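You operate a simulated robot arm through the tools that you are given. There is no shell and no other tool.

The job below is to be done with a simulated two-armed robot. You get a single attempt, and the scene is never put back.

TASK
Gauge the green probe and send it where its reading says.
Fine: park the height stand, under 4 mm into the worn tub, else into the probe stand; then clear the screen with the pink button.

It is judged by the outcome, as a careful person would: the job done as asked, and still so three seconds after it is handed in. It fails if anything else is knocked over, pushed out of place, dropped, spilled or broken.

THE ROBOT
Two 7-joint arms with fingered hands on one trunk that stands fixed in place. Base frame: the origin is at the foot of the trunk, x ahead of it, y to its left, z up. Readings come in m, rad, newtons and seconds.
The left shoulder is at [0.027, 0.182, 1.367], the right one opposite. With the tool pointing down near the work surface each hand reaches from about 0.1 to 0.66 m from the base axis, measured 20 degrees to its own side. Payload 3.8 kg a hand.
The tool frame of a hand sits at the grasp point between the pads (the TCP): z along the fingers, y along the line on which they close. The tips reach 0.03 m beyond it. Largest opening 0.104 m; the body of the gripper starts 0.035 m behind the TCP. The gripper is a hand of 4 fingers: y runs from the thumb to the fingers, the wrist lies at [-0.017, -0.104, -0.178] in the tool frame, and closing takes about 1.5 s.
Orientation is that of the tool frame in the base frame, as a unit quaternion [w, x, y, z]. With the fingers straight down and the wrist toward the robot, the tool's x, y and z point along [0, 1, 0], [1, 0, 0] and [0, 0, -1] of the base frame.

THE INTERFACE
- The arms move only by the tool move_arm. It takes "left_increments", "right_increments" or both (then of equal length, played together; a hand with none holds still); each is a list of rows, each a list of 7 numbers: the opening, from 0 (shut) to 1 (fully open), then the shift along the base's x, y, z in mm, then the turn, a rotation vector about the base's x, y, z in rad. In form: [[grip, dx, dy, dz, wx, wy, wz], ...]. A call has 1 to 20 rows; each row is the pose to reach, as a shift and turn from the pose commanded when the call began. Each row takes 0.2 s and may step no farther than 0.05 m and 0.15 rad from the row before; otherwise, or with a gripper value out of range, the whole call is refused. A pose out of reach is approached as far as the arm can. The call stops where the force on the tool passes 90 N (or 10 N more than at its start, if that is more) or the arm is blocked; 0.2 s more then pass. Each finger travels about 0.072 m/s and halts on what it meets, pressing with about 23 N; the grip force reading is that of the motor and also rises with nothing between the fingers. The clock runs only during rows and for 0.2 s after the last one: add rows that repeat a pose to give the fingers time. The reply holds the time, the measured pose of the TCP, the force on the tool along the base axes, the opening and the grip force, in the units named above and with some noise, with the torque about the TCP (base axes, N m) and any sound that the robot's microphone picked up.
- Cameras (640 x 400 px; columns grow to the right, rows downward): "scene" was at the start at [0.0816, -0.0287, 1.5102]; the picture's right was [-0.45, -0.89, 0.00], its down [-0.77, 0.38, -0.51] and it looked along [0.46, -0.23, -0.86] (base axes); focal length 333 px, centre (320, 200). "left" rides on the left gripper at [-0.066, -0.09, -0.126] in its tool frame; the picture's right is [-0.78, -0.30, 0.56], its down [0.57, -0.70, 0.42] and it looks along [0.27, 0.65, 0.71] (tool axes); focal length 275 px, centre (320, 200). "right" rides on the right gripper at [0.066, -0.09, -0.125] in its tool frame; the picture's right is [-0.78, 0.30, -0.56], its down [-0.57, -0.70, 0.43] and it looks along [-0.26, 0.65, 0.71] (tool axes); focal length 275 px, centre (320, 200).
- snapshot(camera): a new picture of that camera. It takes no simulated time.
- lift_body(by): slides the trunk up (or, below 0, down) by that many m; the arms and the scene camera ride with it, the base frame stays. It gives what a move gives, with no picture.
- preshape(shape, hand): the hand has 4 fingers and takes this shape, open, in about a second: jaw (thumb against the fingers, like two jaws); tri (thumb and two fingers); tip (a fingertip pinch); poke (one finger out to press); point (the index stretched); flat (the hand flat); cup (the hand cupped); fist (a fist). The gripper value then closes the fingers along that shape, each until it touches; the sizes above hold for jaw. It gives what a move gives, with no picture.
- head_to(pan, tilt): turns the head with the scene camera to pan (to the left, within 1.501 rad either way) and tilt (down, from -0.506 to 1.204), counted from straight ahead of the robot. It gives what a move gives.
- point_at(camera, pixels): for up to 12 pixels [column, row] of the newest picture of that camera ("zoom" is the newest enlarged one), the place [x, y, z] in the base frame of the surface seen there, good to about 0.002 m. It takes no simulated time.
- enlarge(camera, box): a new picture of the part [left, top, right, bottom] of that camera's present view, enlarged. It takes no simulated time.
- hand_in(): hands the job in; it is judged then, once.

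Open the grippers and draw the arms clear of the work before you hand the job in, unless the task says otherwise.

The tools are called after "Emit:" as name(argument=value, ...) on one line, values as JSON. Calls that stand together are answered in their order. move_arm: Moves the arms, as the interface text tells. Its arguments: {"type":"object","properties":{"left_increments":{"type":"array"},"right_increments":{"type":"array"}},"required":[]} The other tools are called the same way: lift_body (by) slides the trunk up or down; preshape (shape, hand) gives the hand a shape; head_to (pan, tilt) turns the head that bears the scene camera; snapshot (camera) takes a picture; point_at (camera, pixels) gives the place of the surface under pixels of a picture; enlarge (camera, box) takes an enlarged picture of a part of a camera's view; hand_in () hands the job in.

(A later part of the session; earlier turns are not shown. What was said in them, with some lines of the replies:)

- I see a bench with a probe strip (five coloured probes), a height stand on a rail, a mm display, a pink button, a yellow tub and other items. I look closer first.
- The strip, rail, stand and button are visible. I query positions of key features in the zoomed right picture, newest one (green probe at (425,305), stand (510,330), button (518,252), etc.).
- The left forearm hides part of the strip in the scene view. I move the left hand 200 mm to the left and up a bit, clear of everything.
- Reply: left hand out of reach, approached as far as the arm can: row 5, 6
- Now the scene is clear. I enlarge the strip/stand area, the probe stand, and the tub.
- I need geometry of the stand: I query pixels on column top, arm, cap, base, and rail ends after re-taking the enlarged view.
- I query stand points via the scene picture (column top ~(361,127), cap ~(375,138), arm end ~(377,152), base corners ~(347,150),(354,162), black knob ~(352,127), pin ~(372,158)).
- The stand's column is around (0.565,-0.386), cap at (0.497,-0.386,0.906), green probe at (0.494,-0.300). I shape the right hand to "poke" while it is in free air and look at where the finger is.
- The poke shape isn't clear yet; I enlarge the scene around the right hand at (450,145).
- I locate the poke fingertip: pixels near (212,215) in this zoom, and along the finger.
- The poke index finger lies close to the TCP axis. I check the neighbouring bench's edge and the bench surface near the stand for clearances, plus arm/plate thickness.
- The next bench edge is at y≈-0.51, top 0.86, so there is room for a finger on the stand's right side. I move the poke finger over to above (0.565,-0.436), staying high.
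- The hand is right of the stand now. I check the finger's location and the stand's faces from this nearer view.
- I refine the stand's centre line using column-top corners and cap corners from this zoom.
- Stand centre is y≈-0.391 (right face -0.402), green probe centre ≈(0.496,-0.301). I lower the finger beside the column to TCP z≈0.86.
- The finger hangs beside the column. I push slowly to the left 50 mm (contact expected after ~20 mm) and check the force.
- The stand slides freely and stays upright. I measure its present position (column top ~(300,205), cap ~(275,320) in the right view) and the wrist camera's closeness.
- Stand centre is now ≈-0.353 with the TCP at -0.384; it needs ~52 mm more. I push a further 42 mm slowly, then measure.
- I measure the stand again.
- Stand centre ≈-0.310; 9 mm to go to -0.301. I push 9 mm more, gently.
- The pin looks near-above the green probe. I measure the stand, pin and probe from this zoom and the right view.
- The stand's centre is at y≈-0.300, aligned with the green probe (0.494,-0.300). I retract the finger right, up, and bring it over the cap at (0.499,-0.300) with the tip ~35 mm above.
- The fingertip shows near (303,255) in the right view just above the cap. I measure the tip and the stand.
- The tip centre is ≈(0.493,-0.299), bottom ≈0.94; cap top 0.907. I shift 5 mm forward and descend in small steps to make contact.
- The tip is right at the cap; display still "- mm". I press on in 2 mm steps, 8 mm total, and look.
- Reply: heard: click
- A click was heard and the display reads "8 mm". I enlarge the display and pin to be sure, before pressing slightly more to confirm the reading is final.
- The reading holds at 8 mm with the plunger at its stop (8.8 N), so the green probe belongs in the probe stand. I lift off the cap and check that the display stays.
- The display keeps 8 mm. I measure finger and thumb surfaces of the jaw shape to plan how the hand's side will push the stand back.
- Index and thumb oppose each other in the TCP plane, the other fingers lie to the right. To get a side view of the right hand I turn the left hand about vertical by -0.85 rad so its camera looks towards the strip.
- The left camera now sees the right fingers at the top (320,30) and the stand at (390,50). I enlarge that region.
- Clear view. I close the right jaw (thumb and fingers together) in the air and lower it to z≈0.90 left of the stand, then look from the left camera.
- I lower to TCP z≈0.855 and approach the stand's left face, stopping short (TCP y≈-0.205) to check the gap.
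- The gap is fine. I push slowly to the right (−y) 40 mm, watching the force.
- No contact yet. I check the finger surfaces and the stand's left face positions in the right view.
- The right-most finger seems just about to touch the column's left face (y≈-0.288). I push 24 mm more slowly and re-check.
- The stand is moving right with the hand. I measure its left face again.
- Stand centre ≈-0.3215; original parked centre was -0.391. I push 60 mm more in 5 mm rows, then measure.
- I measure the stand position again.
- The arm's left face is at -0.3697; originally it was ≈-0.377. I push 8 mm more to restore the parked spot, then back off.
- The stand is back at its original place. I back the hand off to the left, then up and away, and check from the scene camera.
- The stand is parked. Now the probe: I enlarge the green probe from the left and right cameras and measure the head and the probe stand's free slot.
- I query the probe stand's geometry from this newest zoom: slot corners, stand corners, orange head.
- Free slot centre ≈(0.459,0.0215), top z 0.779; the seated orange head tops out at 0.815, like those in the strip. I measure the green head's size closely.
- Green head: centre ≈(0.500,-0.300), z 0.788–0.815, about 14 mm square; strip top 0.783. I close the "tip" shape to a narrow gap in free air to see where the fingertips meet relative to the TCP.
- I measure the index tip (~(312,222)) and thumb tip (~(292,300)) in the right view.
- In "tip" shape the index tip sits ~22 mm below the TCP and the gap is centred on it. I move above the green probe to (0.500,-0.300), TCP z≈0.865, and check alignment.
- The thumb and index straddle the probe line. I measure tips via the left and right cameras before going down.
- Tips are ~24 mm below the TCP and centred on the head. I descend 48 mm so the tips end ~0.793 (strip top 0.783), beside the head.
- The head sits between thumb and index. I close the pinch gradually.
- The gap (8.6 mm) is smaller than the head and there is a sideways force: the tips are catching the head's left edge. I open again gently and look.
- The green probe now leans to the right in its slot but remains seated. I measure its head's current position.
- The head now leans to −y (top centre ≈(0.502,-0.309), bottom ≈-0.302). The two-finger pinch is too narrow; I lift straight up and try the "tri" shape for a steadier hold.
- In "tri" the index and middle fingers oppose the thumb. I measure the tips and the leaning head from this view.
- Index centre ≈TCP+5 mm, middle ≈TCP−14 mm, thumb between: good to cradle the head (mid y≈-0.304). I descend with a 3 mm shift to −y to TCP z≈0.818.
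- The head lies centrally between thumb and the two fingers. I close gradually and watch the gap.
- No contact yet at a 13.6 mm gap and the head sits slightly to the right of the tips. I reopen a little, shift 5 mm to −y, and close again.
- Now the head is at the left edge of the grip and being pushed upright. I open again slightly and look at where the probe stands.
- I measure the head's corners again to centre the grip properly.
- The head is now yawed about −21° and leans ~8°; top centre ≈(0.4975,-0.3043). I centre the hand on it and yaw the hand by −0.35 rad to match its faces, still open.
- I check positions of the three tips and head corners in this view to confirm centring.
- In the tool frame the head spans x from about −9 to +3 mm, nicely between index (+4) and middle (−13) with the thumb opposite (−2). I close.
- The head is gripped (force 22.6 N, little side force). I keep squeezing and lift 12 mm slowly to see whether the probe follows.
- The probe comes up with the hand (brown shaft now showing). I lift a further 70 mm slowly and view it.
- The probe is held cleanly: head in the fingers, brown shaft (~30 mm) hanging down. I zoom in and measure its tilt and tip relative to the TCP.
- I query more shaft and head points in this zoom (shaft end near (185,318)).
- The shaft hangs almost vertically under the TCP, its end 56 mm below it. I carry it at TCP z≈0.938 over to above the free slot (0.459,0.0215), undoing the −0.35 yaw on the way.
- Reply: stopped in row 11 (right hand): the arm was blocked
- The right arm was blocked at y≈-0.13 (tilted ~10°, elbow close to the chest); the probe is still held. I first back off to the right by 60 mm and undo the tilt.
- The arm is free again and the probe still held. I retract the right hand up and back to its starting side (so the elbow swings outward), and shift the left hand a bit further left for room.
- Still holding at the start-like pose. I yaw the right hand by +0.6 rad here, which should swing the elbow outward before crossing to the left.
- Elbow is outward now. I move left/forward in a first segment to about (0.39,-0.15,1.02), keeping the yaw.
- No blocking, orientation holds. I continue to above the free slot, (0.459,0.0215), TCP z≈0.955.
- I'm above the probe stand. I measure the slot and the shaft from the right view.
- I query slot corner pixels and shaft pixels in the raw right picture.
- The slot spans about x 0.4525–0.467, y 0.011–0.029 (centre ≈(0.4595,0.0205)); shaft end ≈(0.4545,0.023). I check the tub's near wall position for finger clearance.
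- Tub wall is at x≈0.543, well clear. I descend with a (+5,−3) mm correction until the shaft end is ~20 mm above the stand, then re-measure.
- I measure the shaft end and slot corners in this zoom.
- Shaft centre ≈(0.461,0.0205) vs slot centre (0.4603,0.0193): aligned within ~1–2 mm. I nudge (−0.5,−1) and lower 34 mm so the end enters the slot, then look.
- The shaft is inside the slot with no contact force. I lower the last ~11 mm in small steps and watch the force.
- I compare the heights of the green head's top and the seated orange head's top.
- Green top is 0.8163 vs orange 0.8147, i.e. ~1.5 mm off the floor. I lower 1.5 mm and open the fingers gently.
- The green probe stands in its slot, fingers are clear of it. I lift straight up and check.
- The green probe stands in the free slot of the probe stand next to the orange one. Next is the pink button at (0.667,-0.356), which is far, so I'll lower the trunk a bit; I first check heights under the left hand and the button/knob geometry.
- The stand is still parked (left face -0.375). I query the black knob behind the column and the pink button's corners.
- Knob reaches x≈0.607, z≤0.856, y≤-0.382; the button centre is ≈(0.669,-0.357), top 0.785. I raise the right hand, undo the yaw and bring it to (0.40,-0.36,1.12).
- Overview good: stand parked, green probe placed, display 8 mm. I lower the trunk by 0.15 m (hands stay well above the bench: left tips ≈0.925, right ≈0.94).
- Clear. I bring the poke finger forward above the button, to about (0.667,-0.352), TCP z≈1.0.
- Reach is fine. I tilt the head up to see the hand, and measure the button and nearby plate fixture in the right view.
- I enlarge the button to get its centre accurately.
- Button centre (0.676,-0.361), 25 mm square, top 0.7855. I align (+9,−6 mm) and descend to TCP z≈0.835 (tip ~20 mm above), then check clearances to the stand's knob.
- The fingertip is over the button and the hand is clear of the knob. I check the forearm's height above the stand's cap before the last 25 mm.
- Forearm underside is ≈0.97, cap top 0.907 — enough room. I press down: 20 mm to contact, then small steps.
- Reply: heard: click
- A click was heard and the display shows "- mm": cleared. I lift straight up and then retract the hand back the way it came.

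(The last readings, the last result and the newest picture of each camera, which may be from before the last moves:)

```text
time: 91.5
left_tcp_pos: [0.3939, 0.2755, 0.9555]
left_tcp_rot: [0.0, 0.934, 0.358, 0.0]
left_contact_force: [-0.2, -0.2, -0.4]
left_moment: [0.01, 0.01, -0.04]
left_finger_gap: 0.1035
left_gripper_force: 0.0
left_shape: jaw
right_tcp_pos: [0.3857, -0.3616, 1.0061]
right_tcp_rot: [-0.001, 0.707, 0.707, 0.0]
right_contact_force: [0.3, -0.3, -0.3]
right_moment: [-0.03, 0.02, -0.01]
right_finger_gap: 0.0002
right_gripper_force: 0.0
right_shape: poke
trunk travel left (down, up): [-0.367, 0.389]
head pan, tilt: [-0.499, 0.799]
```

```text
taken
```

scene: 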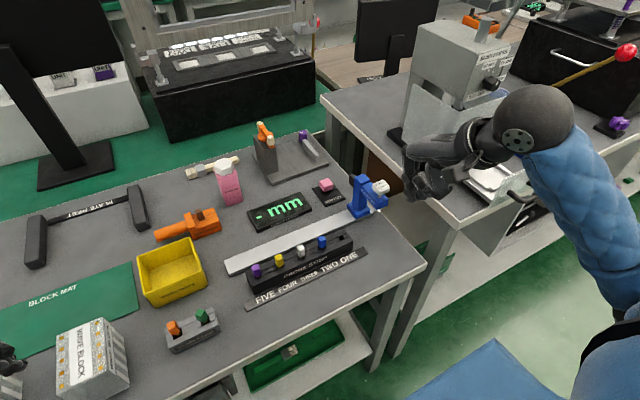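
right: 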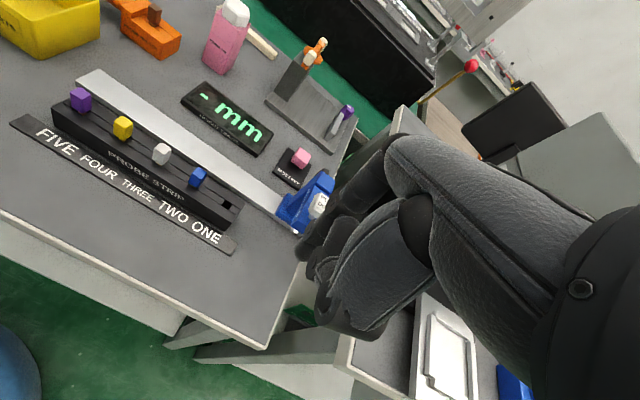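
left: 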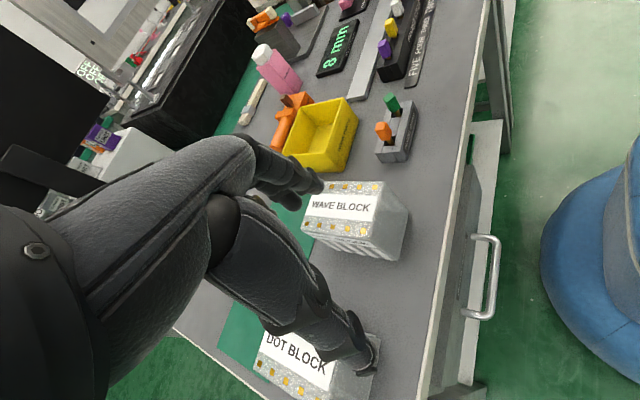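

Display cleared, everything in place. I raise the trunk back by 0.15 m (lifting both hands clear), open the right hand, and verify the stand and probe positions.

Emit:
lift_body(by=0.15)

Emit:
preshape(hand="right", shape="jaw")

Emit:
head_to(pan=-0.464, tilt=1.031)

Emit:
snapshot(camera="scene")

Emit:
enlarge(camera="scene", box=[230, 100, 410, 240])

Emit:
point_at(camera="scene", pixels=[[361, 127], [365, 131], [355, 128], [375, 138], [372, 141], [377, 152], [354, 161], [348, 150], [357, 145], [228, 240], [206, 246], [219, 243]])

```text
time: 93.3
left_tcp_pos: [0.3925, 0.2768, 1.1053]
left_tcp_rot: [-0.001, 0.934, 0.358, 0.0]
left_contact_force: [0.4, 0.5, 0.4]
left_moment: [0.0, 0.0, 0.02]
left_finger_gap: 0.1038
left_gripper_force: 0.0
left_shape: jaw
right_tcp_pos: [0.3874, -0.3637, 1.1563]
right_tcp_rot: [-0.002, 0.707, 0.707, 0.0]
right_contact_force: [0.9, 0.6, -0.4]
right_moment: [0.03, 0.02, 0.0]
right_finger_gap: 0.0002
right_gripper_force: 0.1
right_shape: poke
trunk travel left (down, up): [-0.517, 0.239]
head pan, tilt: [-0.499, 0.799]
```

```text
time: 94.2
left_tcp_pos: [0.3937, 0.2759, 1.1062]
left_tcp_rot: [0.0, 0.934, 0.358, 0.0]
left_contact_force: [0.6, 0.3, 0.8]
left_moment: [0.01, 0.01, -0.02]
left_finger_gap: 0.1037
left_gripper_force: 0.1
left_shape: jaw
right_tcp_pos: [0.387, -0.3643, 1.1562]
right_tcp_rot: [-0.002, 0.707, 0.707, 0.001]
right_contact_force: [-0.4, -0.9, 0.5]
right_moment: [0.01, 0.0, -0.01]
right_finger_gap: 0.104
right_gripper_force: 0.0
right_shape: jaw
trunk travel left (down, up): [-0.517, 0.239]
head pan, tilt: [-0.499, 0.799]
```

```text
time: 94.9
left_tcp_pos: [0.3929, 0.2763, 1.1057]
left_tcp_rot: [0.0, 0.933, 0.359, 0.0]
left_contact_force: [0.6, -0.1, 1.1]
left_moment: [-0.01, 0.01, -0.01]
left_finger_gap: 0.1037
left_gripper_force: 0.0
left_shape: jaw
right_tcp_pos: [0.3877, -0.3642, 1.1576]
right_tcp_rot: [-0.001, 0.707, 0.708, 0.001]
right_contact_force: [0.2, -0.2, 0.0]
right_moment: [0.04, -0.04, 0.01]
right_finger_gap: 0.1038
right_gripper_force: 0.0
right_shape: jaw
trunk travel left (down, up): [-0.517, 0.239]
head pan, tilt: [-0.464, 1.031]
```

```text
taken
```

scene: 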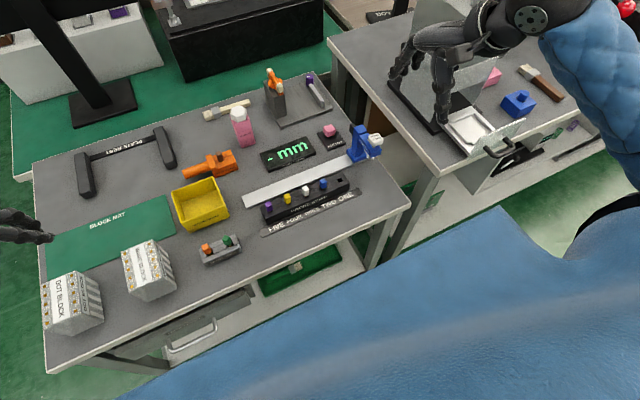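

```text
2.86 times, centred on (320, 170) of scene
```

zoom: 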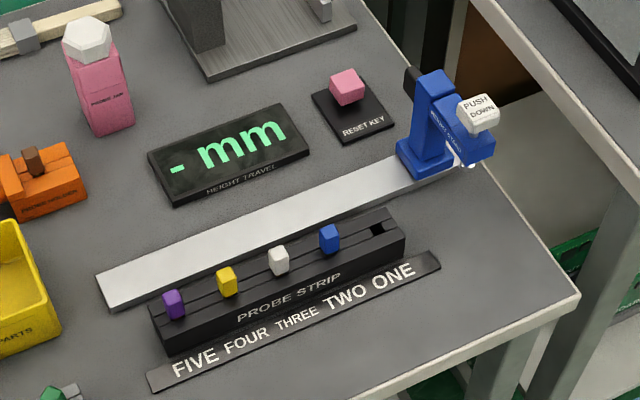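

```text
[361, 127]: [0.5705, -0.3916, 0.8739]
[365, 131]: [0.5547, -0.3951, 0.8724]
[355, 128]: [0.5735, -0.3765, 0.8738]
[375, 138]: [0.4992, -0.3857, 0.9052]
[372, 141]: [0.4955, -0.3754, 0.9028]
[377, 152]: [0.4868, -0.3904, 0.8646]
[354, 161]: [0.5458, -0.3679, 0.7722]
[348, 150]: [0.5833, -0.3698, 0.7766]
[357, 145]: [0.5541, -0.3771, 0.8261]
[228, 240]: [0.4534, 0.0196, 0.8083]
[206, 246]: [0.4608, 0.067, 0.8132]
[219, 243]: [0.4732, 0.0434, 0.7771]
```

The stand matches its initial parked pixels/positions within 1 mm. A last close look at the probe stand before handing in.

Emit:
enlarge(camera="scene", box=[160, 170, 280, 290])

Emit:
snapshot(camera="left")

```text
3.33 times, centred on (220, 230) of scene
```

zoom: 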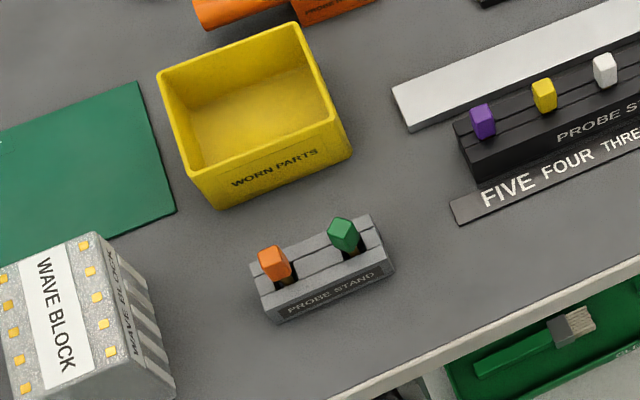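

```text
taken
```

left: 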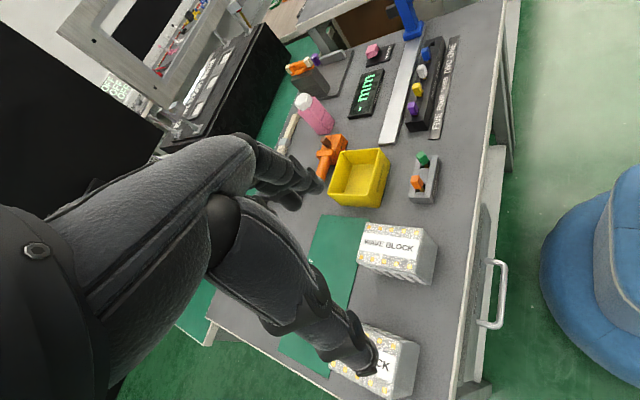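

The green probe sits stably in the probe stand, the height stand is parked, the screen reads "- mm", both hands are open and clear. I hand in the job.

Emit:
hand_in()

```text
The job is handed in.
```

The green probe gauged 8 mm, so it went into the probe stand, in the free slot next to the orange one. I handed the job in, and no verdict came back.

- **Gauging:** I slid the height stand over the green probe and pressed its cap until it clicked. The reading stayed at 8 mm when I pressed a little further.
- **Height stand:** It is back where it started at the right end of the rail, within about 1 mm. I took that as its parked spot because nothing on the rail marks one.
- **Screen:** The pink button clicked and the display shows "- mm".
- **Moving the probe:** My first pinch slipped and left the probe leaning in the strip. I re-gripped it with three fingers and lifted it out; it was never dropped. The right arm also jammed once on the way across, so I backed off and took another route. The probe now sits in the slot with a slight lean.

In the last pictures nothing else on the bench was moved or knocked over. Both hands were open and clear of the work.
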